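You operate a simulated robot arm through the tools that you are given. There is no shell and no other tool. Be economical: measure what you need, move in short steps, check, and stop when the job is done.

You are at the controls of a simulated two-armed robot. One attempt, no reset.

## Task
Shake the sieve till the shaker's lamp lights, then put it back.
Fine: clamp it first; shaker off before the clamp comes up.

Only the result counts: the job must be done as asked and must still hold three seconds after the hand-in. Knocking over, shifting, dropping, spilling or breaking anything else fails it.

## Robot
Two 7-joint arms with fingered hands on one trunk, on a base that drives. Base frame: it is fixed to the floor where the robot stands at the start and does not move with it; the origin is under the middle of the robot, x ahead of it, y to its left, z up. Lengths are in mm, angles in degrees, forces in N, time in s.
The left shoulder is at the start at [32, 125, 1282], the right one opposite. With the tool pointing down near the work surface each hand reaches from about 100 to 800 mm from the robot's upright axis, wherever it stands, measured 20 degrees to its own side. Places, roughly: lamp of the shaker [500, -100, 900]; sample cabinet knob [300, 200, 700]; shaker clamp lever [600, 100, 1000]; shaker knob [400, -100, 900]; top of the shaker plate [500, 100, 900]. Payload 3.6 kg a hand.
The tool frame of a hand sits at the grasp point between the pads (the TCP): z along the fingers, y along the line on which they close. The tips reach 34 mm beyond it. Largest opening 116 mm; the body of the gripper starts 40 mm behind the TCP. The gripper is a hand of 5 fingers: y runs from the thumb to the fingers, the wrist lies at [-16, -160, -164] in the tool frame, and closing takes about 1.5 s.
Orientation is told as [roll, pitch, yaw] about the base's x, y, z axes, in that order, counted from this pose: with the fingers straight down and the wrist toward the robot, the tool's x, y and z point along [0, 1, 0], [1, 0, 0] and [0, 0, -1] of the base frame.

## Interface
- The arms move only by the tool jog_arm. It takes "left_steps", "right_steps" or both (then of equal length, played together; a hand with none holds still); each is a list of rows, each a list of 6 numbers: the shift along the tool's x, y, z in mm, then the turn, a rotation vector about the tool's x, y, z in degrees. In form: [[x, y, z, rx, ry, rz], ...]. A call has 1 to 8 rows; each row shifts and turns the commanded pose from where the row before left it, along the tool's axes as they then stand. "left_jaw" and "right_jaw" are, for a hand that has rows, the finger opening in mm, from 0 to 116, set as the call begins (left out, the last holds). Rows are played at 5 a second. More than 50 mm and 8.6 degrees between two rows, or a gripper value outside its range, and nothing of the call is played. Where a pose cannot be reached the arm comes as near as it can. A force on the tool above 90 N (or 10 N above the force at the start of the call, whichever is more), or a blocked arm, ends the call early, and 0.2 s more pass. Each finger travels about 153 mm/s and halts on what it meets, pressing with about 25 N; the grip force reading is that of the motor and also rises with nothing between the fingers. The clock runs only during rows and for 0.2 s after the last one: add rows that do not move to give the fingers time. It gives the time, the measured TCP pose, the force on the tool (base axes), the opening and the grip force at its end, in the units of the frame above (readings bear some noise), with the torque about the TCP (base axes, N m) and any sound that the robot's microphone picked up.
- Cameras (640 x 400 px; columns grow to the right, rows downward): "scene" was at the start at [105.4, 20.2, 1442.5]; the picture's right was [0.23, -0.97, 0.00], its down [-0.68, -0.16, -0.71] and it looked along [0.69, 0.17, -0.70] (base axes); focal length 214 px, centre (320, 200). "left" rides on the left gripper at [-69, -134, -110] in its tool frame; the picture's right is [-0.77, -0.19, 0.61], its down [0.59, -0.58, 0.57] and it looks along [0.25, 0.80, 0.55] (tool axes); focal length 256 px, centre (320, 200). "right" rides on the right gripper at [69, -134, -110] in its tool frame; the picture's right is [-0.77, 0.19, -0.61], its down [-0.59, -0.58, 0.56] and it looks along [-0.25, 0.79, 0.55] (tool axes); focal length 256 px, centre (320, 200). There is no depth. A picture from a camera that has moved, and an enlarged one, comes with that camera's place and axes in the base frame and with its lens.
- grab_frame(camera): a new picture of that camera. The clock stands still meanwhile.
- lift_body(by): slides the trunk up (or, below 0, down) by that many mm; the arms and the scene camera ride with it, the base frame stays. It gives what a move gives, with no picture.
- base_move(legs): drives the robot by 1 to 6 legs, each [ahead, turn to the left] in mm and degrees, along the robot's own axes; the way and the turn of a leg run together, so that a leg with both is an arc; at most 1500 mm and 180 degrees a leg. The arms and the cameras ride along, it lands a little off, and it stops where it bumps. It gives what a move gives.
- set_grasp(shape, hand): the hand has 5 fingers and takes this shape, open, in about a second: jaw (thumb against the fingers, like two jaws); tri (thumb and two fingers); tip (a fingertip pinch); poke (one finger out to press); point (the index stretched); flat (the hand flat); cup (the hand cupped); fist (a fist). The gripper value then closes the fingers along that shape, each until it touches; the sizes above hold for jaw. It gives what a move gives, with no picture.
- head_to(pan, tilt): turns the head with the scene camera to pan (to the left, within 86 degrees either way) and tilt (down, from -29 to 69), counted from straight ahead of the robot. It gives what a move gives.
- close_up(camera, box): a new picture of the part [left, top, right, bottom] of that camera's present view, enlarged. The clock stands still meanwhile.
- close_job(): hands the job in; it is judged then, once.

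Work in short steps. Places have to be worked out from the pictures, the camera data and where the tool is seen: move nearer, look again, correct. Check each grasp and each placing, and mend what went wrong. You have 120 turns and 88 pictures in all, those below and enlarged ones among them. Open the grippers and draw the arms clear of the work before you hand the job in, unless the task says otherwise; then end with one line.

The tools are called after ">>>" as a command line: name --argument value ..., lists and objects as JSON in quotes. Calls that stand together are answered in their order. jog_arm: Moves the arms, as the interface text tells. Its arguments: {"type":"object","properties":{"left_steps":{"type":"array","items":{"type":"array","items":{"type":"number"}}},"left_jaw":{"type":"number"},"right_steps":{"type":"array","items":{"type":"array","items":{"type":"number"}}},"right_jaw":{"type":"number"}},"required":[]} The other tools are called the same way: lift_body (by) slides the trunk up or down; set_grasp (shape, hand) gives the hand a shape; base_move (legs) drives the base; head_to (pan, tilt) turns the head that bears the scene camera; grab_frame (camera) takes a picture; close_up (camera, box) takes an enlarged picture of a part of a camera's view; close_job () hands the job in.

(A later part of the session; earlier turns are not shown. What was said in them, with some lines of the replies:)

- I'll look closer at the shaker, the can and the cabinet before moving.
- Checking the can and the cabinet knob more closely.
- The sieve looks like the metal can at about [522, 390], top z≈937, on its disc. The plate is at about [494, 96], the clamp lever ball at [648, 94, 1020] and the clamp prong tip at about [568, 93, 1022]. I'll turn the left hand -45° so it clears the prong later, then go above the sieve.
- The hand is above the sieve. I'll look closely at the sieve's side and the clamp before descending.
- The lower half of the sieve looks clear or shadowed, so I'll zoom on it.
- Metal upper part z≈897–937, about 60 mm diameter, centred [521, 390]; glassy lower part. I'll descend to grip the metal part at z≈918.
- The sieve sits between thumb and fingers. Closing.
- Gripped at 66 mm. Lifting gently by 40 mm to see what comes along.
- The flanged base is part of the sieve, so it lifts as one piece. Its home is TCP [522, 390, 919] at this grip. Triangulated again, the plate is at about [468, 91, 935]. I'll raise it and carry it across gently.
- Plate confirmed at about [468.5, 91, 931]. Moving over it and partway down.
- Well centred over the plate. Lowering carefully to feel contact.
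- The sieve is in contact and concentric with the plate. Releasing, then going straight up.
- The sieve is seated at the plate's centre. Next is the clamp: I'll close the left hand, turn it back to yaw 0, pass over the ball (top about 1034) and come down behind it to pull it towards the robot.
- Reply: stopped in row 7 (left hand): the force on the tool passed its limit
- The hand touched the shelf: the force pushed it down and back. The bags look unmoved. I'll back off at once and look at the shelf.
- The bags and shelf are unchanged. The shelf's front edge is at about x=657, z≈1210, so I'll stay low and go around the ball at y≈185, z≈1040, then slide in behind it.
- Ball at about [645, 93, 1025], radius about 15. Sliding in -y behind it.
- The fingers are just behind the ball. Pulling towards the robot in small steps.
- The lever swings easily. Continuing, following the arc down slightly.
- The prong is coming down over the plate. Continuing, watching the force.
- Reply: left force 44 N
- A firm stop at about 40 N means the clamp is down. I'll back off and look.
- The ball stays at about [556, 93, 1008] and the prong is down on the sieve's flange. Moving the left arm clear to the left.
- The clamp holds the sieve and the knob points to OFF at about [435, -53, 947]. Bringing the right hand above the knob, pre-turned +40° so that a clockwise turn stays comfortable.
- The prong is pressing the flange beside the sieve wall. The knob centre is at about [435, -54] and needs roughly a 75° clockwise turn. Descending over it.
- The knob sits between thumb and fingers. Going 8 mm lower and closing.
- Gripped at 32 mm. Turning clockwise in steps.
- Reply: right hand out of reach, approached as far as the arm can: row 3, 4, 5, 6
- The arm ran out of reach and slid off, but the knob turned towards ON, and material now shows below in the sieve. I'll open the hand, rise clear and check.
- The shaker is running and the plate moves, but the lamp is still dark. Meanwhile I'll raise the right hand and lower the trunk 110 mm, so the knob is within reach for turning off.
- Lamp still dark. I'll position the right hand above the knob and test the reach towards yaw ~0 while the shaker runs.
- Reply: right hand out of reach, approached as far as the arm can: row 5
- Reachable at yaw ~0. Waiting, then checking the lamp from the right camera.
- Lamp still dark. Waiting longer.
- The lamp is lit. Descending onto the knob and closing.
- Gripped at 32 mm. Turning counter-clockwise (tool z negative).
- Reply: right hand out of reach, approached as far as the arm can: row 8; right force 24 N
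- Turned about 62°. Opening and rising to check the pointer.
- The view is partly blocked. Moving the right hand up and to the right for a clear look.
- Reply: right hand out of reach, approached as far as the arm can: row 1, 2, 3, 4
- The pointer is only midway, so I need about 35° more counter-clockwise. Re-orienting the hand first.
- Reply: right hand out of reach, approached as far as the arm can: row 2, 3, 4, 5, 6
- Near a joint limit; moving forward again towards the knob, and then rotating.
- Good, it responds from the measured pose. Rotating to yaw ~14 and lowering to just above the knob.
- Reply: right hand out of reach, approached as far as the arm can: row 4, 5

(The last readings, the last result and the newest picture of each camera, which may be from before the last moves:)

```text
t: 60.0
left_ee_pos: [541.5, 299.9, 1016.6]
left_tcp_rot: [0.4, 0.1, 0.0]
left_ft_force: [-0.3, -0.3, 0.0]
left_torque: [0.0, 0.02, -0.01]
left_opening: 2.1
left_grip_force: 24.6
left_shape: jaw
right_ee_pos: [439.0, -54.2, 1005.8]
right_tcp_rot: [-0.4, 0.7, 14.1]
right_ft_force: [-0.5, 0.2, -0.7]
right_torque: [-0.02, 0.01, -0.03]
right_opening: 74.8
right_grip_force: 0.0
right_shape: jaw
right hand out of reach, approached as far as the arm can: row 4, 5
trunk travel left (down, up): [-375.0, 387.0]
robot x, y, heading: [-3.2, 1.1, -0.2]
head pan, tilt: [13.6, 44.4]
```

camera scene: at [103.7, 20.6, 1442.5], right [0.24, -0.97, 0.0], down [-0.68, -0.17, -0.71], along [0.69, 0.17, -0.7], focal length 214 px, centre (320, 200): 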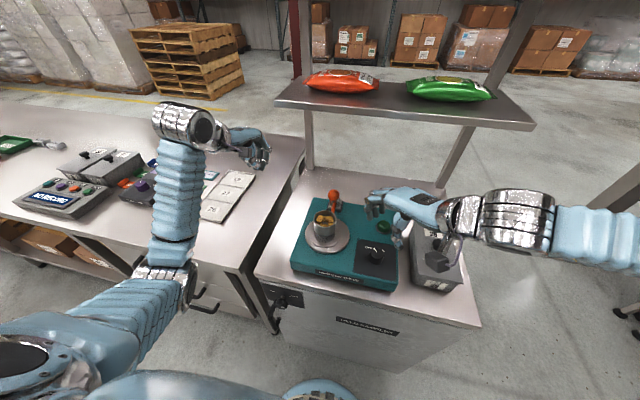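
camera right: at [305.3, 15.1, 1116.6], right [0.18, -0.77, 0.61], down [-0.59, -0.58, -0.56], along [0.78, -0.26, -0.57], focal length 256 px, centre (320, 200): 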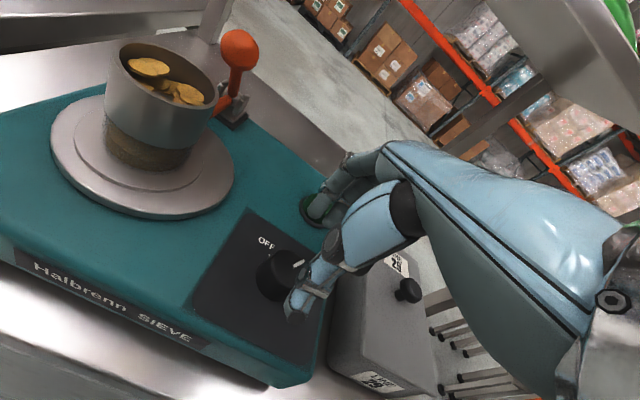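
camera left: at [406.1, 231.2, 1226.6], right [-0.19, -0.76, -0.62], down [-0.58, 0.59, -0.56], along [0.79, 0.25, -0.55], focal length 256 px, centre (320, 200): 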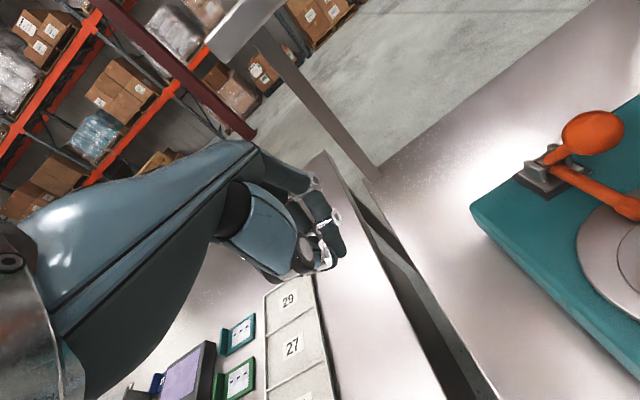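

Descending on the knob and gripping.

>>> jog_arm --right_steps '[[1, -4.4, 15, 0, 0, 0], [0, 0, 15, 0, 0, 0], [0, 0, 14, 0, 0, 0], [0, 0, 0, 0, 0, 0]]'

>>> jog_arm --right_steps '[[0, 0, 0, 0, 0, 0], [0, 0, 0, 0, 0, 0], [0, 0, 0, 0, 0, 0], [0, 0, 0, 0, 0, 0], [0, 0, 0, 0, 0, 0], [0, 0, 0, 0, 0, 0]]' --right_jaw 10

>>> jog_arm --right_steps '[[0, 0, 0, 0, 0, -7], [0, 0, 0, 0, 0, -7], [0, 0, 0, 0, 0, -7], [0, 0, 0, 0, 0, -7], [0, 0, 0, 0, 0, -7], [0, 0, 0, 0, 0, -7], [0, 0, 0, 0, 0, 0]]'

>>> close_up --camera "scene" --box '[280, 150, 420, 290]'

```text
t: 61.0
left_ee_pos: [541.1, 299.8, 1015.9]
left_tcp_rot: [0.4, 0.1, 0.0]
left_ft_force: [0.1, 0.3, -1.1]
left_torque: [-0.03, -0.03, 0.02]
left_opening: 1.9
left_grip_force: 25.4
left_shape: jaw
right_ee_pos: [433.8, -56.2, 960.9]
right_tcp_rot: [-0.5, 0.9, 14.3]
right_ft_force: [0.9, 0.2, 0.1]
right_torque: [0.01, 0.0, 0.0]
right_opening: 74.7
right_grip_force: 0.0
right_shape: jaw
trunk travel left (down, up): [-375.0, 387.0]
robot x, y, heading: [-4.2, 2.0, 0.3]
head pan, tilt: [13.6, 44.4]
```

```text
t: 62.5
left_ee_pos: [541.3, 298.6, 1016.9]
left_tcp_rot: [0.4, 0.1, 0.1]
left_ft_force: [0.3, 0.2, 0.0]
left_torque: [0.02, -0.01, -0.03]
left_opening: 1.7
left_grip_force: 24.6
left_shape: jaw
right_ee_pos: [432.7, -54.1, 962.0]
right_tcp_rot: [-0.2, 0.8, 14.2]
right_ft_force: [-6.2, -1.6, -1.3]
right_torque: [0.1, -0.21, -0.01]
right_opening: 32.3
right_grip_force: 24.8
right_shape: jaw
trunk travel left (down, up): [-375.0, 387.0]
robot x, y, heading: [-3.9, -3.2, 0.3]
head pan, tilt: [13.6, 44.4]
```

```text
t: 64.0
left_ee_pos: [542.1, 298.9, 1015.8]
left_tcp_rot: [0.5, 0.2, 0.0]
left_ft_force: [-0.5, -0.5, 0.0]
left_torque: [-0.01, -0.02, -0.02]
left_opening: 2.0
left_grip_force: 25.2
left_shape: jaw
right_ee_pos: [435.5, -56.2, 962.0]
right_tcp_rot: [0.1, 0.9, 56.3]
right_ft_force: [0.5, -5.7, -2.0]
right_torque: [0.02, -0.42, -0.35]
right_opening: 32.9
right_grip_force: 25.4
right_shape: jaw
trunk travel left (down, up): [-375.0, 387.0]
robot x, y, heading: [-1.7, 0.9, 0.2]
head pan, tilt: [13.6, 44.4]
```

```text
2.86 times, centred on (350, 220) of scene
camera zoom: at [127.1, 19.0, 1341.5], right [0.24, -0.97, 0.0], down [-0.68, -0.17, -0.71], along [0.69, 0.17, -0.7], focal length 613 px, centre (234, 143)
```

zoom: 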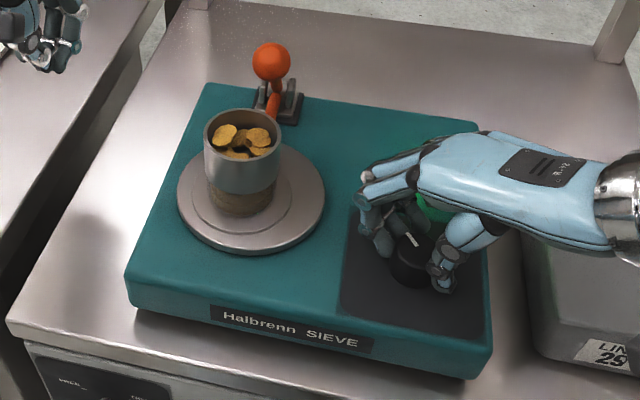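

The pointer now points to OFF and the torque suggests the end stop. Releasing and rising straight up.

>>> jog_arm --right_steps '[[0, 0, 0, 0, 0, 0], [0, 0, 0, 0, 0, 0], [0, 0, 0, 0, 0, 0], [0, 0, -20, 0, 0, 0], [0, 0, -30, 0, 0, 0], [-20, 0, -30, 0, 0, 0], [-40, 0, 0, 0, 0, 0], [-40, 0, 0, 0, 0, 0]]' --right_jaw 75

>>> close_up --camera "scene" --box '[280, 150, 420, 290]'

```text
t: 65.8
left_ee_pos: [541.6, 299.3, 1016.3]
left_tcp_rot: [0.4, 0.1, 0.1]
left_ft_force: [0.8, 0.4, 0.5]
left_torque: [0.01, 0.03, 0.0]
left_opening: 1.9
left_grip_force: 25.0
left_shape: jaw
right_ee_pos: [467.6, -77.1, 1041.9]
right_tcp_rot: [0.2, 1.0, 56.2]
right_ft_force: [0.2, 1.0, -0.1]
right_torque: [0.02, -0.02, 0.01]
right_opening: 74.9
right_grip_force: 0.1
right_shape: jaw
right hand out of reach, approached as far as the arm can: row 7, 8
trunk travel left (down, up): [-375.0, 387.0]
robot x, y, heading: [-0.9, 0.3, 0.2]
head pan, tilt: [13.6, 44.4]
```

```text
2.86 times, centred on (350, 220) of scene
camera zoom: at [126.8, 20.1, 1341.5], right [0.24, -0.97, 0.0], down [-0.68, -0.17, -0.71], along [0.69, 0.17, -0.7], focal length 613 px, centre (234, 143)
```

zoom: 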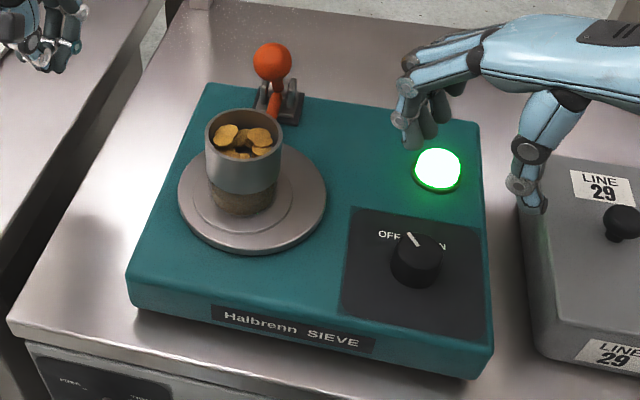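

The knob is back exactly at OFF. I'll raise the trunk back, move the right hand further clear, and compare frames to confirm the plate is still.

>>> lift_body --by 100

>>> jog_arm --right_steps '[[-10, -30, -20, 0, 0, 0], [-10, -35, -20, 0, 0, 0], [-10, -35, 0, 0, 0, 0], [0, 0, 0, 0, 0, 0]]'

>>> grab_frame --camera "scene"

```text
t: 67.2
left_ee_pos: [540.7, 299.9, 1115.6]
left_tcp_rot: [0.4, 0.0, -0.1]
left_ft_force: [0.1, -0.4, 0.2]
left_torque: [-0.01, 0.01, 0.0]
left_opening: 2.0
left_grip_force: 25.2
left_shape: jaw
right_ee_pos: [464.9, -74.8, 1147.7]
right_tcp_rot: [-0.7, 0.4, 55.8]
right_ft_force: [-0.1, -0.8, 0.0]
right_torque: [0.01, 0.0, 0.02]
right_opening: 74.5
right_grip_force: 0.0
right_shape: jaw
trunk travel left (down, up): [-475.0, 287.0]
robot x, y, heading: [-2.3, 1.4, 0.2]
head pan, tilt: [13.6, 44.4]
```

```text
t: 68.2
left_ee_pos: [542.6, 299.3, 1115.6]
left_tcp_rot: [0.5, 0.1, 0.1]
left_ft_force: [0.6, 0.5, -0.2]
left_torque: [0.02, -0.03, 0.04]
left_opening: 1.7
left_grip_force: 24.7
left_shape: jaw
right_ee_pos: [448.3, -88.2, 1164.2]
right_tcp_rot: [-0.9, 0.4, 55.1]
right_ft_force: [0.2, 0.0, 0.5]
right_torque: [0.03, -0.01, -0.03]
right_opening: 74.9
right_grip_force: 0.0
right_shape: jaw
right hand out of reach, approached as far as the arm can: row 1, 2, 3
trunk travel left (down, up): [-475.0, 287.0]
robot x, y, heading: [2.3, 0.3, 0.3]
head pan, tilt: [13.6, 44.4]
```

```text
20 pictures are left
camera scene: at [103.4, 19.6, 1442.5], right [0.24, -0.97, 0.0], down [-0.68, -0.17, -0.71], along [0.69, 0.17, -0.7], focal length 214 px, centre (320, 200)
```

scene: 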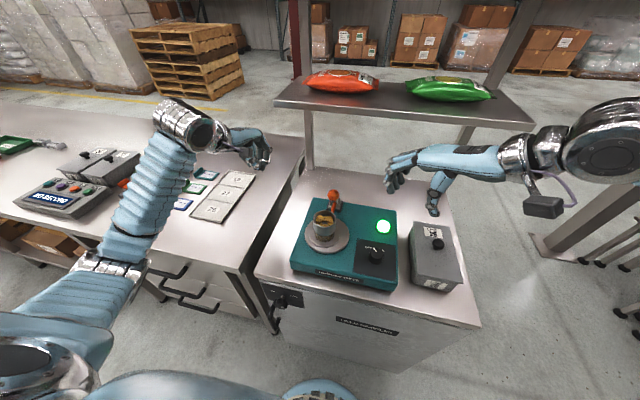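

The lamp is lit, the knob is OFF and the arms are clear. Next I open the clamp: I'll re-orient the left hand to yaw -45 with 80 mm opening and bring it above the lever ball at about [556, 93, 1008]. The right hand moves further away at the same time.

>>> jog_arm --left_steps '[[0, 0, 0, 0, 0, 7.5], [0, 0, 0, 0, 0, 7.5], [0, 0, 0, 0, 0, 7.5], [0, 0, 0, 0, 0, 7.5], [0, 0, 0, 0, 0, 7.5], [0, 0, 0, 0, 0, 7.5], [0, 0, 0, 0, 0, 0]]' --left_jaw 80 --right_steps '[[-10, -10, -10, 0, 0, 7], [-10, -10, -10, 0, 0, 7], [-10, -10, -10, 0, 0, 7], [-10, -10, -10, 0, 0, 7], [-10, -10, 0, 0, 0, 7], [-10, -10, 0, 0, 0, 7], [0, 0, 0, 0, 0, 0]]'

>>> jog_arm --left_steps '[[-27, 31, 0, 0, 0, 0], [-27, 31, 0, 0, 0, 0], [-27, 31, 0, 0, 0, 0], [-27, 31, 5, 0, 0, 0], [-28, 33, 10, 0, 0, 0], [0, 0, 10, 0, 0, 0], [0, 0, 0, 0, 0, 0]]'

>>> grab_frame --camera "left"

>>> close_up --camera "scene" --box '[270, 140, 430, 290]'

```text
t: 69.8
left_ee_pos: [539.7, 300.0, 1115.7]
left_tcp_rot: [0.2, 0.2, -45.0]
left_ft_force: [-0.5, 0.6, -0.9]
left_torque: [0.0, 0.04, 0.0]
left_opening: 80.0
left_grip_force: 0.0
left_shape: jaw
right_ee_pos: [439.3, -170.1, 1206.1]
right_tcp_rot: [-0.7, -0.2, 13.7]
right_ft_force: [-0.8, 0.2, -0.5]
right_torque: [-0.01, -0.02, 0.02]
right_opening: 74.8
right_grip_force: 0.0
right_shape: jaw
trunk travel left (down, up): [-475.0, 287.0]
robot x, y, heading: [-1.5, 1.2, 0.2]
head pan, tilt: [13.6, 44.4]
```

```text
t: 71.4
left_ee_pos: [555.6, 92.5, 1089.9]
left_tcp_rot: [0.3, 0.4, -44.9]
left_ft_force: [-0.5, 0.1, 0.6]
left_torque: [0.0, 0.0, -0.02]
left_opening: 80.1
left_grip_force: 0.1
left_shape: jaw
right_ee_pos: [438.8, -170.2, 1206.7]
right_tcp_rot: [-0.8, -0.2, 13.8]
right_ft_force: [0.2, -0.7, 0.8]
right_torque: [-0.01, 0.02, -0.02]
right_opening: 74.7
right_grip_force: 0.1
right_shape: jaw
trunk travel left (down, up): [-475.0, 287.0]
robot x, y, heading: [1.3, 0.3, 0.1]
head pan, tilt: [13.6, 44.4]
```

```text
19 pictures are left
camera left: at [411.3, 136.6, 1201.0], right [-0.68, -0.41, -0.61], down [0.01, 0.83, -0.56], along [0.74, -0.38, -0.56], focal length 256 px, centre (320, 200)
```

left: 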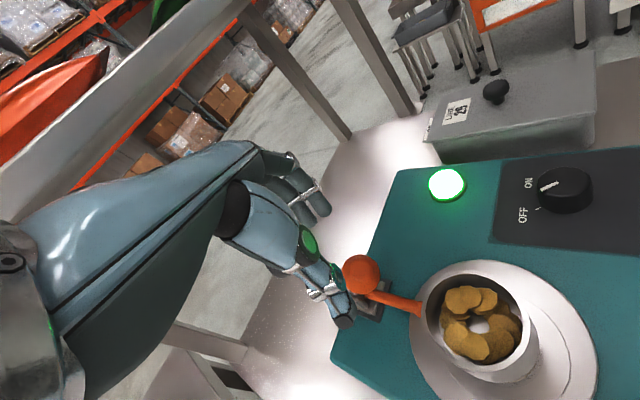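

```text
2.67 times, centred on (350, 215) of scene
camera zoom: at [103.8, 19.4, 1442.5], right [0.24, -0.97, 0.0], down [-0.68, -0.17, -0.71], along [0.69, 0.17, -0.7], focal length 572 px, centre (240, 160)
```

zoom: 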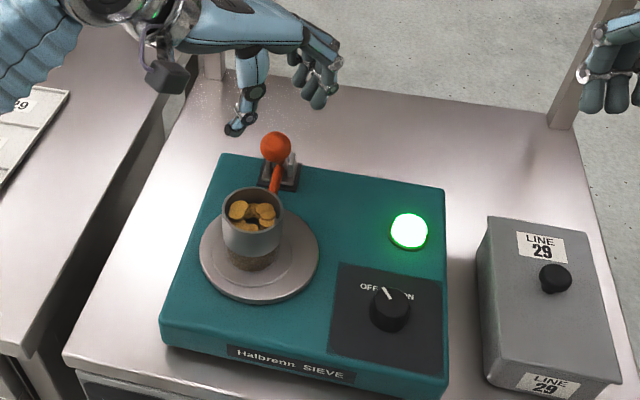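

The ball is at [556, 91, 1012]. Descending around it and pinching.

>>> jog_arm --left_steps '[[0, 0, 25, 0, 0, 0], [0, 0, 25, 0, 0, 0], [0, 0, 22, 0, 0, 0], [0, 0, 0, 0, 0, 0]]'

>>> jog_arm --left_steps '[[0, 0, 0, 0, 0, 0], [0, 0, 0, 0, 0, 0], [0, 0, 0, 0, 0, 0], [0, 0, 0, 0, 0, 0], [0, 0, 0, 0, 0, 0]]' --left_jaw 22

>>> close_up --camera "left" --box '[240, 160, 500, 400]'

```text
t: 72.4
left_ee_pos: [555.3, 93.4, 1017.7]
left_tcp_rot: [0.2, 0.5, -44.9]
left_ft_force: [-1.1, -0.8, 0.5]
left_torque: [-0.02, 0.01, -0.03]
left_opening: 80.2
left_grip_force: 0.0
left_shape: jaw
right_ee_pos: [439.6, -169.6, 1207.0]
right_tcp_rot: [-0.9, -0.2, 13.8]
right_ft_force: [-0.5, -0.2, 0.5]
right_torque: [0.02, 0.01, -0.01]
right_opening: 74.7
right_grip_force: 0.0
right_shape: jaw
trunk travel left (down, up): [-475.0, 287.0]
robot x, y, heading: [1.5, 0.4, 0.1]
head pan, tilt: [13.6, 44.4]
```

```text
t: 73.6
left_ee_pos: [556.4, 95.1, 1018.2]
left_tcp_rot: [0.3, 0.2, -44.9]
left_ft_force: [2.7, 5.3, 5.9]
left_torque: [-0.28, -0.52, -0.15]
left_opening: 19.3
left_grip_force: 25.1
left_shape: jaw
right_ee_pos: [440.1, -170.9, 1208.1]
right_tcp_rot: [-0.7, -0.2, 13.8]
right_ft_force: [0.1, 0.2, 0.7]
right_torque: [0.03, 0.01, 0.0]
right_opening: 74.9
right_grip_force: 0.0
right_shape: jaw
trunk travel left (down, up): [-475.0, 287.0]
robot x, y, heading: [-4.8, -2.1, 0.2]
head pan, tilt: [13.6, 44.4]
```

```text
1.67 times, centred on (370, 280) of left
camera zoom: at [410.9, 139.6, 1129.7], right [-0.67, -0.41, -0.61], down [0.01, 0.83, -0.56], along [0.74, -0.38, -0.56], focal length 427 px, centre (237, 67)
```

zoom: 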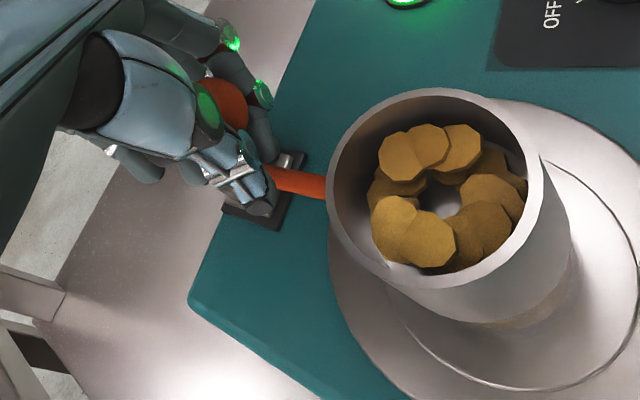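

Pinched. Moving along the arc away from the robot.

>>> jog_arm --left_steps '[[7, 7, -7, 0, 0, 0], [8, 8, -6, 0, 0, 0], [10, 10, -5, 0, 0, 0], [12, 12, -2, 0, 0, 0], [0, 0, 0, 0, 0, 0]]'

>>> close_up --camera "left" --box '[240, 160, 500, 400]'

```text
t: 74.8
left_ee_pos: [609.5, 92.9, 1035.2]
left_tcp_rot: [0.1, 0.5, -45.0]
left_ft_force: [-3.2, -4.4, -8.5]
left_torque: [-0.03, 0.2, -0.1]
left_opening: 14.8
left_grip_force: 24.9
left_shape: jaw
right_ee_pos: [438.7, -170.4, 1207.4]
right_tcp_rot: [-0.8, -0.2, 13.8]
right_ft_force: [-0.5, -1.1, -0.1]
right_torque: [-0.02, -0.01, 0.01]
right_opening: 74.9
right_grip_force: 0.1
right_shape: jaw
trunk travel left (down, up): [-475.0, 287.0]
robot x, y, heading: [-5.5, -2.9, -0.0]
head pan, tilt: [13.6, 44.4]
```

```text
1.67 times, centred on (370, 280) of left
camera zoom: at [463.6, 137.8, 1147.7], right [-0.68, -0.41, -0.61], down [0.01, 0.83, -0.56], along [0.73, -0.38, -0.56], focal length 427 px, centre (237, 67)
```

zoom: 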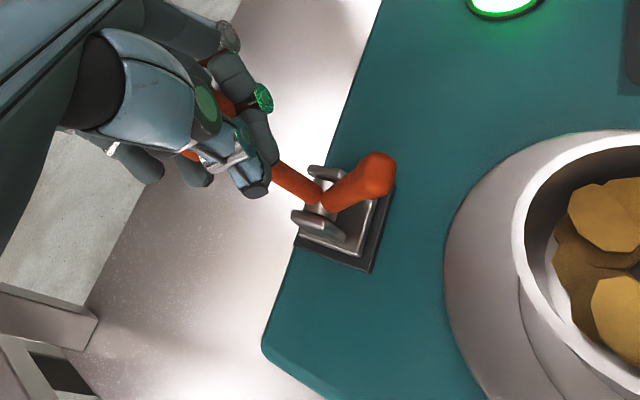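

The prong is rising. Continuing to the end of the travel.

>>> jog_arm --left_steps '[[9, 9, 1, 0, 0, 0], [9, 9, 3, 0, 0, 0], [8, 8, 5, 0, 0, 0], [0, 0, 0, 0, 0, 0]]'

>>> close_up --camera "left" --box '[240, 160, 500, 400]'

```text
t: 75.8
left_ee_pos: [636.9, 91.3, 1025.6]
left_tcp_rot: [-0.2, 1.0, -45.2]
left_ft_force: [-41.9, -6.4, -14.9]
left_torque: [-0.4, 2.47, 0.23]
left_opening: 13.4
left_grip_force: 25.4
left_shape: jaw
right_ee_pos: [434.7, -171.7, 1208.7]
right_tcp_rot: [-0.8, -0.5, 13.8]
right_ft_force: [-0.3, -0.2, -0.4]
right_torque: [0.0, 0.01, 0.0]
right_opening: 74.9
right_grip_force: 0.1
right_shape: jaw
trunk travel left (down, up): [-475.0, 287.0]
robot x, y, heading: [-4.0, -1.4, 0.4]
head pan, tilt: [13.6, 44.4]
```

```text
1.67 times, centred on (370, 280) of left
camera zoom: at [493.7, 137.3, 1139.2], right [-0.69, -0.4, -0.6], down [0.0, 0.83, -0.56], along [0.73, -0.39, -0.57], focal length 427 px, centre (237, 67)
```

zoom: 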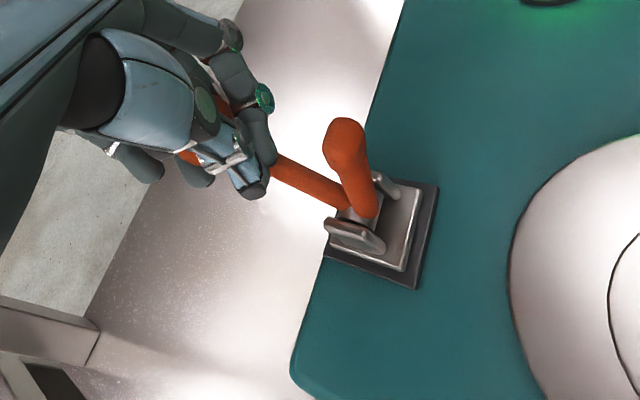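

End stop reached (42 N). Easing, opening, rising modestly under the shelf and moving back toward the sieve.

>>> jog_arm --left_steps '[[-3, -3, 0, 0, 0, 0], [0, 0, 0, 0, 0, 0], [0, 0, 0, 0, 0, 0], [0, 0, 0, 0, 0, 0], [0, 0, 0, 0, 0, 0]]' --left_jaw 80

>>> jog_arm --left_steps '[[0, 0, -25, 0, 0, 0], [0, 0, -30, 0, 0, 0], [-15, -15, -20, 0, 0, 0], [-25, -25, -5, 0, 0, 0], [-25, -25, -10, 0, 0, 0], [-25, -25, -10, 0, 0, 0], [-20, -20, 0, 0, 0, 0], [0, 0, 0, 0, 0, 0]]'

>>> grab_frame --camera "left"

>>> close_up --camera "scene" --box '[270, 140, 430, 290]'

```text
t: 77.0
left_ee_pos: [640.3, 93.2, 1029.0]
left_tcp_rot: [0.3, 0.3, -44.9]
left_ft_force: [-0.2, -0.2, 0.4]
left_torque: [0.01, 0.0, 0.01]
left_opening: 79.5
left_grip_force: 0.0
left_shape: jaw
right_ee_pos: [438.6, -170.7, 1207.2]
right_tcp_rot: [-0.8, -0.2, 13.8]
right_ft_force: [0.5, 0.7, -0.7]
right_torque: [-0.03, -0.01, 0.02]
right_opening: 74.8
right_grip_force: 0.0
right_shape: jaw
trunk travel left (down, up): [-475.0, 287.0]
robot x, y, heading: [-1.9, 2.1, 0.1]
head pan, tilt: [13.6, 44.4]
```

```text
t: 78.8
left_ee_pos: [483.8, 93.1, 1128.2]
left_tcp_rot: [0.2, 0.5, -44.9]
left_ft_force: [-0.7, -0.8, -1.0]
left_torque: [0.0, 0.0, -0.01]
left_opening: 79.7
left_grip_force: 0.1
left_shape: jaw
right_ee_pos: [440.2, -171.2, 1207.0]
right_tcp_rot: [-0.8, -0.2, 13.8]
right_ft_force: [-0.1, 0.4, 0.2]
right_torque: [0.03, 0.03, 0.01]
right_opening: 74.7
right_grip_force: 0.0
right_shape: jaw
trunk travel left (down, up): [-475.0, 287.0]
robot x, y, heading: [-4.0, 1.3, -0.0]
head pan, tilt: [13.6, 44.4]
```

```text
14 pictures are left
camera left: at [340.3, 138.1, 1239.9], right [-0.68, -0.41, -0.61], down [0.01, 0.83, -0.56], along [0.74, -0.38, -0.56], focal length 256 px, centre (320, 200)
```

left: 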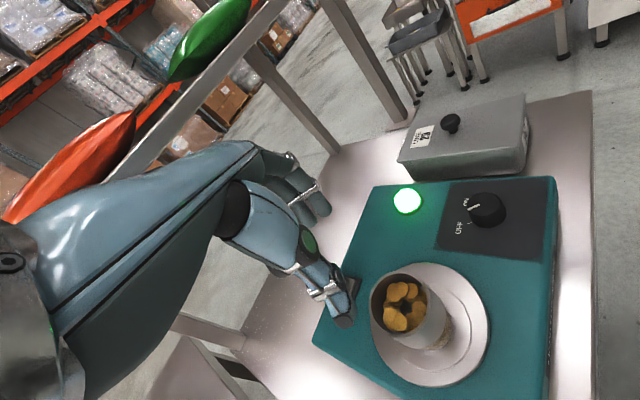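

```text
2.67 times, centred on (350, 215) of scene
camera zoom: at [104.1, 19.8, 1442.4], right [0.24, -0.97, 0.0], down [-0.68, -0.17, -0.71], along [0.69, 0.17, -0.7], focal length 572 px, centre (240, 160)
```

zoom: 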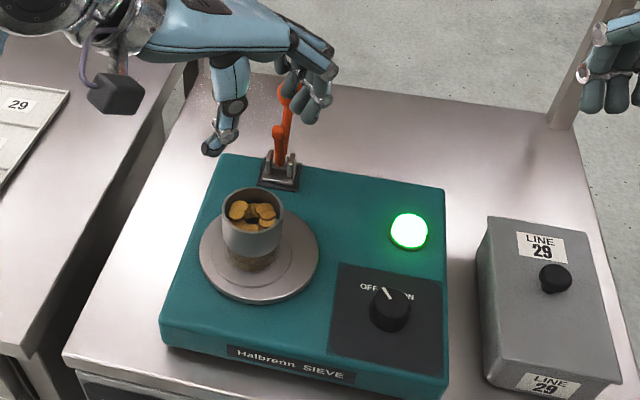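

The clamp is up. The sieve is at about [468, 93]. Moving above it and down to the same grip height, z≈994.

>>> jog_arm --left_steps '[[-11.3, -11.3, 0, 0, 0, 0], [0, 0, 30, 0, 0, 0], [0, 0, 30, 0, 0, 0], [0, 0, 30, 0, 0, 0], [0, 0, 25, 0, 0, 0], [0, 0, 19, 0, 0, 0], [0, 0, 0, 0, 0, 0]]' --left_jaw 116

>>> close_up --camera "left" --box '[240, 140, 480, 380]'

```text
t: 80.4
left_ee_pos: [469.3, 93.5, 993.9]
left_tcp_rot: [0.1, 0.4, -45.1]
left_ft_force: [0.0, 0.2, -0.4]
left_torque: [0.01, -0.02, -0.01]
left_opening: 115.9
left_grip_force: 0.0
left_shape: jaw
right_ee_pos: [439.1, -170.1, 1207.4]
right_tcp_rot: [-0.7, -0.2, 13.8]
right_ft_force: [0.2, 0.3, 0.3]
right_torque: [0.01, 0.0, 0.02]
right_opening: 75.0
right_grip_force: 0.1
right_shape: jaw
trunk travel left (down, up): [-475.0, 287.0]
robot x, y, heading: [-3.0, 0.6, 0.4]
head pan, tilt: [13.6, 44.4]
```

```text
1.67 times, centred on (360, 260) of left
camera zoom: at [324.4, 137.8, 1105.5], right [-0.68, -0.41, -0.61], down [0.01, 0.83, -0.56], along [0.74, -0.38, -0.56], focal length 427 px, centre (253, 100)
```

zoom: 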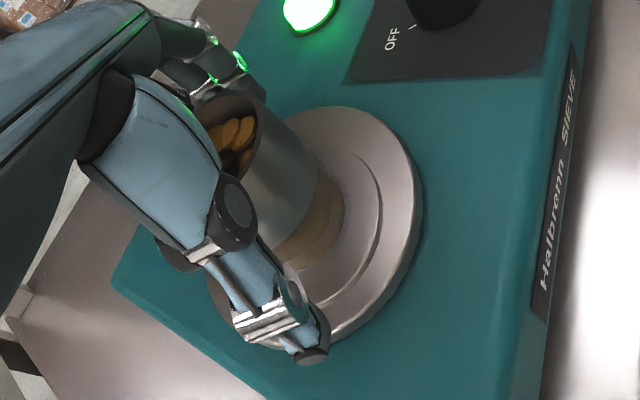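

Straddling the sieve properly. Closing and lifting.

>>> jog_arm --left_steps '[[0, 0, 0, 0, 0, 0], [0, 0, 0, 0, 0, 0], [0, 0, 0, 0, 0, 0], [0, 0, 0, 0, 0, 0], [0, 0, 0, 0, 0, 0], [0, 0, 0, 0, 0, 0], [0, 0, 0, 0, 0, 0], [0, 0, 0, 0, 0, 0]]' --left_jaw 45

>>> jog_arm --left_steps '[[0, 0, -8, 0, 0, 0], [0, 0, -15, 0, 0, 0], [0, 0, -20, 0, 0, 0], [0, 0, -20, 0, 0, 0], [0, 0, -12, 0, 0, 0], [0, 0, 0, 0, 0, 0]]'

>>> close_up --camera "scene" --box '[250, 130, 430, 290]'

```text
t: 82.2
left_ee_pos: [469.3, 91.7, 995.6]
left_tcp_rot: [0.2, 0.3, -45.0]
left_ft_force: [0.8, -0.9, 8.7]
left_torque: [-0.35, -0.36, 0.01]
left_opening: 66.8
left_grip_force: 24.7
left_shape: jaw
right_ee_pos: [437.7, -170.7, 1207.0]
right_tcp_rot: [-0.7, -0.2, 13.7]
right_ft_force: [0.9, -0.7, -0.4]
right_torque: [-0.04, 0.02, 0.01]
right_opening: 74.9
right_grip_force: 0.0
right_shape: jaw
trunk travel left (down, up): [-475.0, 287.0]
robot x, y, heading: [2.4, -3.1, 0.1]
head pan, tilt: [13.6, 44.4]
```

```text
t: 83.6
left_ee_pos: [470.0, 92.9, 1070.7]
left_tcp_rot: [0.2, 0.5, -45.0]
left_ft_force: [0.0, -0.6, -4.2]
left_torque: [-0.02, 0.03, 0.06]
left_opening: 66.1
left_grip_force: 24.7
left_shape: jaw
right_ee_pos: [439.2, -170.7, 1206.6]
right_tcp_rot: [-0.8, -0.1, 13.8]
right_ft_force: [0.4, -1.5, 0.4]
right_torque: [-0.02, 0.0, 0.01]
right_opening: 74.7
right_grip_force: 0.2
right_shape: jaw
trunk travel left (down, up): [-475.0, 287.0]
robot x, y, heading: [-4.0, -1.1, 0.4]
head pan, tilt: [13.6, 44.4]
```

```text
2.50 times, centred on (340, 210) of scene
camera zoom: at [103.9, 20.1, 1442.4], right [0.24, -0.97, 0.0], down [-0.68, -0.17, -0.71], along [0.69, 0.17, -0.7], focal length 536 px, centre (270, 175)
```

zoom: 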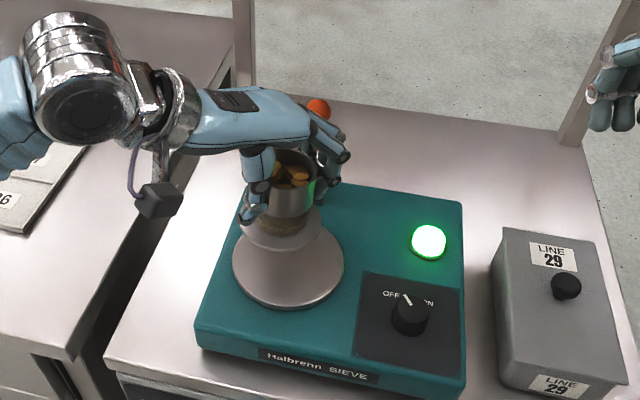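

Carrying the sieve back to its home at [521, 389] gently.

>>> jog_arm --left_steps '[[10, -7, 0, 0, 0, 0], [20, -14, 0, 0, 0, 0], [25, -17.6, 0, 0, 0, 0], [25, -17.6, 0, 0, 0, 0], [25, -17.6, 0, 0, 0, 0], [25, -17.6, 0, 0, 0, 0], [25, -17.6, 0, 0, 0, 0], [25, -17.6, 0, 0, 0, 0]]'

>>> jog_arm --left_steps '[[25, -17.6, 0, 0, 0, 0], [20, -14, 0, 0, 0, 0], [12, -8.5, 0, 0, 0, 0], [9, -6.3, 10, 0, 0, 0], [0, 0, 25, 0, 0, 0], [0, 0, 30, 0, 0, 0], [0, 0, 20, 0, 0, 0], [0, 0, 0, 0, 0, 0]]'

>>> close_up --camera "left" --box '[240, 140, 480, 380]'

>>> close_up --camera "scene" --box '[190, 140, 290, 240]'

```text
t: 85.4
left_ee_pos: [507.7, 311.0, 1069.7]
left_tcp_rot: [0.2, 0.3, -45.0]
left_ft_force: [-0.2, -0.2, -2.8]
left_torque: [-0.04, -0.02, 0.0]
left_opening: 66.5
left_grip_force: 25.7
left_shape: jaw
right_ee_pos: [440.5, -170.3, 1207.4]
right_tcp_rot: [-0.8, -0.3, 13.7]
right_ft_force: [0.7, -0.3, 0.0]
right_torque: [0.02, 0.01, 0.03]
right_opening: 74.9
right_grip_force: 0.1
right_shape: jaw
trunk travel left (down, up): [-475.0, 287.0]
robot x, y, heading: [-4.3, 1.6, 0.3]
head pan, tilt: [13.6, 44.4]
```

```text
t: 87.2
left_ee_pos: [520.1, 389.2, 985.9]
left_tcp_rot: [0.2, 0.4, -45.0]
left_ft_force: [0.3, 0.0, -3.1]
left_torque: [-0.03, 0.01, -0.02]
left_opening: 66.0
left_grip_force: 24.9
left_shape: jaw
right_ee_pos: [439.6, -169.0, 1206.4]
right_tcp_rot: [-0.7, -0.2, 13.8]
right_ft_force: [-0.2, -1.1, -0.2]
right_torque: [0.0, 0.01, 0.05]
right_opening: 74.5
right_grip_force: 0.0
right_shape: jaw
trunk travel left (down, up): [-475.0, 287.0]
robot x, y, heading: [-2.5, 3.9, 0.1]
head pan, tilt: [13.6, 44.4]
```

```text
1.67 times, centred on (360, 260) of left
camera zoom: at [375.9, 434.7, 1096.9], right [-0.68, -0.41, -0.61], down [0.01, 0.83, -0.56], along [0.74, -0.38, -0.56], focal length 427 px, centre (253, 100)
```

zoom: 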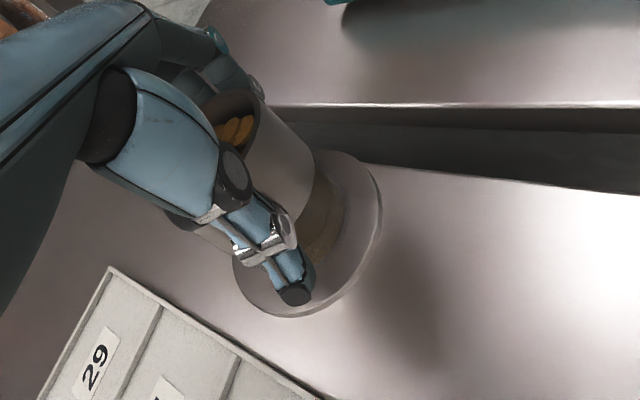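

```text
4.00 times, centred on (240, 190) of scene
camera zoom: at [103.9, 20.4, 1442.5], right [0.24, -0.97, 0.0], down [-0.68, -0.17, -0.71], along [0.69, 0.17, -0.7], focal length 858 px, centre (640, 240)
```

zoom: 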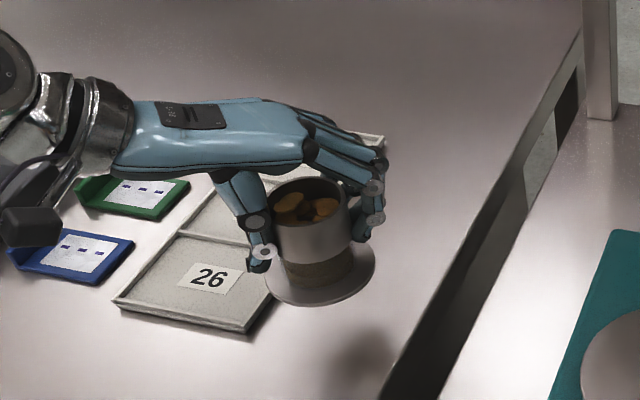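

Lowering to just above the table, then feeling for contact.

>>> jog_arm --left_steps '[[1.4, 0.7, 15, 0, 0, 0], [0, 0, 18, 0, 0, 0], [0, 0, 15, 0, 0, 0], [0, 0, 8, 0, 0, 0], [0, 0, 5, 0, 0, 0], [0, 0, 0, 0, 0, 0]]'

>>> jog_arm --left_steps '[[0, 0, 2, 0, 0, 0], [0, 0, 2, 0, 0, 0], [0, 0, 0, 0, 0, 0]]'

```text
t: 88.6
left_ee_pos: [522.1, 390.4, 924.6]
left_tcp_rot: [0.3, 0.3, -44.9]
left_ft_force: [0.0, 0.6, -3.1]
left_torque: [0.02, 0.01, 0.02]
left_opening: 66.2
left_grip_force: 24.5
left_shape: jaw
right_ee_pos: [438.5, -169.8, 1206.7]
right_tcp_rot: [-0.8, -0.1, 13.7]
right_ft_force: [-1.0, -0.3, -0.8]
right_torque: [0.01, 0.0, -0.03]
right_opening: 74.8
right_grip_force: 0.1
right_shape: jaw
trunk travel left (down, up): [-475.0, 287.0]
robot x, y, heading: [-2.0, -1.7, -0.1]
head pan, tilt: [13.6, 44.4]
```

```text
t: 89.4
left_ee_pos: [522.2, 389.9, 921.9]
left_tcp_rot: [0.3, 0.2, -44.8]
left_ft_force: [-0.2, 0.6, 6.3]
left_torque: [-0.18, -0.2, -0.02]
left_opening: 66.3
left_grip_force: 25.2
left_shape: jaw
right_ee_pos: [438.0, -171.0, 1207.4]
right_tcp_rot: [-0.7, -0.2, 13.8]
right_ft_force: [-0.8, 0.4, -0.4]
right_torque: [-0.02, -0.02, -0.01]
right_opening: 74.8
right_grip_force: 0.1
right_shape: jaw
trunk travel left (down, up): [-475.0, 287.0]
robot x, y, heading: [0.1, 0.9, 0.2]
head pan, tilt: [13.6, 44.4]
```

Contact felt at [522, 390]. Releasing and rising straight up.

>>> jog_arm --left_steps '[[0, 0, 0, 0, 0, 0], [0, 0, 0, 0, 0, 0], [0, 0, 0, 0, 0, 0], [0, 0, 0, 0, 0, 0], [0, 0, 0, 0, 0, 0], [0, 0, 0, 0, 0, 0]]' --left_jaw 116

>>> jog_arm --left_steps '[[0, 0, -20, 0, 0, 0], [0, 0, -30, 0, 0, 0], [0, 0, -40, 0, 0, 0], [0, 0, -40, 0, 0, 0], [0, 0, -40, 0, 0, 0], [0, 0, -40, 0, 0, 0], [0, 0, -30, 0, 0, 0], [0, 0, 0, 0, 0, 0]]'

>>> grab_frame --camera "scene"

>>> close_up --camera "scene" --box '[220, 160, 300, 240]'

>>> close_up --camera "scene" --box '[270, 140, 470, 300]'

```text
t: 90.8
left_ee_pos: [521.3, 389.2, 921.2]
left_tcp_rot: [0.2, 0.4, -45.0]
left_ft_force: [0.0, 0.0, 0.8]
left_torque: [0.02, 0.0, -0.01]
left_opening: 116.0
left_grip_force: 0.0
left_shape: jaw
right_ee_pos: [440.2, -170.1, 1206.2]
right_tcp_rot: [-0.9, -0.2, 13.7]
right_ft_force: [-0.5, 0.9, 0.0]
right_torque: [-0.02, 0.0, 0.03]
right_opening: 74.8
right_grip_force: 0.0
right_shape: jaw
trunk travel left (down, up): [-475.0, 287.0]
robot x, y, heading: [-2.7, -2.2, 0.1]
head pan, tilt: [13.6, 44.4]
```

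```text
t: 92.6
left_ee_pos: [523.3, 389.1, 1160.4]
left_tcp_rot: [0.2, 0.3, -44.9]
left_ft_force: [-0.9, -0.1, -0.6]
left_torque: [-0.02, 0.01, -0.01]
left_opening: 115.9
left_grip_force: 0.1
left_shape: jaw
right_ee_pos: [438.8, -170.6, 1207.3]
right_tcp_rot: [-0.8, -0.2, 13.8]
right_ft_force: [-0.4, -0.3, -0.6]
right_torque: [0.0, 0.01, -0.01]
right_opening: 74.9
right_grip_force: 0.0
right_shape: jaw
trunk travel left (down, up): [-475.0, 287.0]
robot x, y, heading: [-1.7, 2.2, -0.0]
head pan, tilt: [13.6, 44.4]
```

```text
8 pictures are left
camera scene: at [103.7, 20.4, 1442.5], right [0.24, -0.97, 0.0], down [-0.68, -0.17, -0.71], along [0.69, 0.17, -0.7], focal length 214 px, centre (320, 200)
```

scene: 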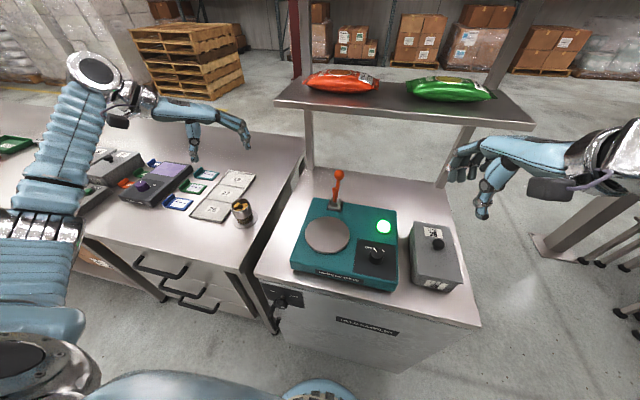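

```text
5.00 times, centred on (260, 200) of scene
camera zoom: at [103.7, 20.4, 1442.5], right [0.24, -0.97, 0.0], down [-0.68, -0.17, -0.71], along [0.69, 0.17, -0.7], focal length 1072 px, centre (620, 200)
```

zoom: 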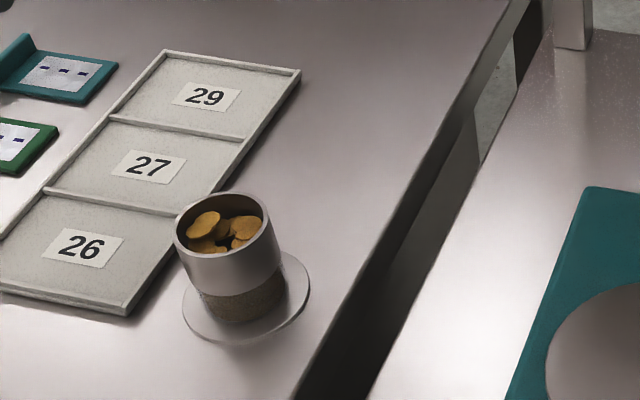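

```text
2.50 times, centred on (370, 220) of scene
camera zoom: at [103.7, 20.4, 1442.5], right [0.24, -0.97, 0.0], down [-0.68, -0.17, -0.71], along [0.69, 0.17, -0.7], focal length 536 px, centre (195, 150)
```

zoom: 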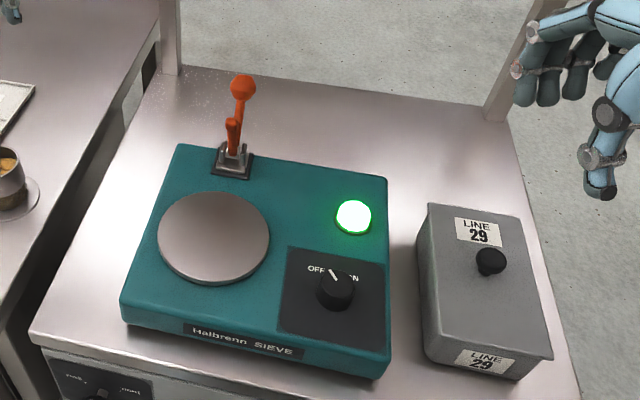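

Everything is in place: the sieve is home, the knob is OFF, the clamp is up and the lamp is lit. Opening the right hand fully, then handing in.

>>> jog_arm --right_steps '[[0, 0, -10, 0, 0, 0], [0, 0, 0, 0, 0, 0], [0, 0, 0, 0, 0, 0], [0, 0, 0, 0, 0, 0]]' --right_jaw 116

>>> close_job

```text
t: 93.6
left_ee_pos: [522.3, 387.7, 1161.4]
left_tcp_rot: [0.3, 0.3, -45.1]
left_ft_force: [-0.1, 0.0, -0.3]
left_torque: [-0.04, 0.03, 0.04]
left_opening: 116.0
left_grip_force: 0.0
left_shape: jaw
right_ee_pos: [437.5, -170.3, 1216.0]
right_tcp_rot: [-0.8, -0.1, 13.8]
right_ft_force: [-0.8, -0.4, 0.2]
right_torque: [0.0, 0.01, 0.0]
right_opening: 116.2
right_grip_force: 0.2
right_shape: jaw
trunk travel left (down, up): [-475.0, 287.0]
robot x, y, heading: [-2.8, 0.9, 0.5]
head pan, tilt: [13.6, 44.4]
```

```text
The job is handed in.
```

I clamped the sieve, shook it until the lamp lit, turned the shaker off, raised the clamp and put the sieve back in its place; my left hand bumped the shelf once along the way, but nothing on it moved.
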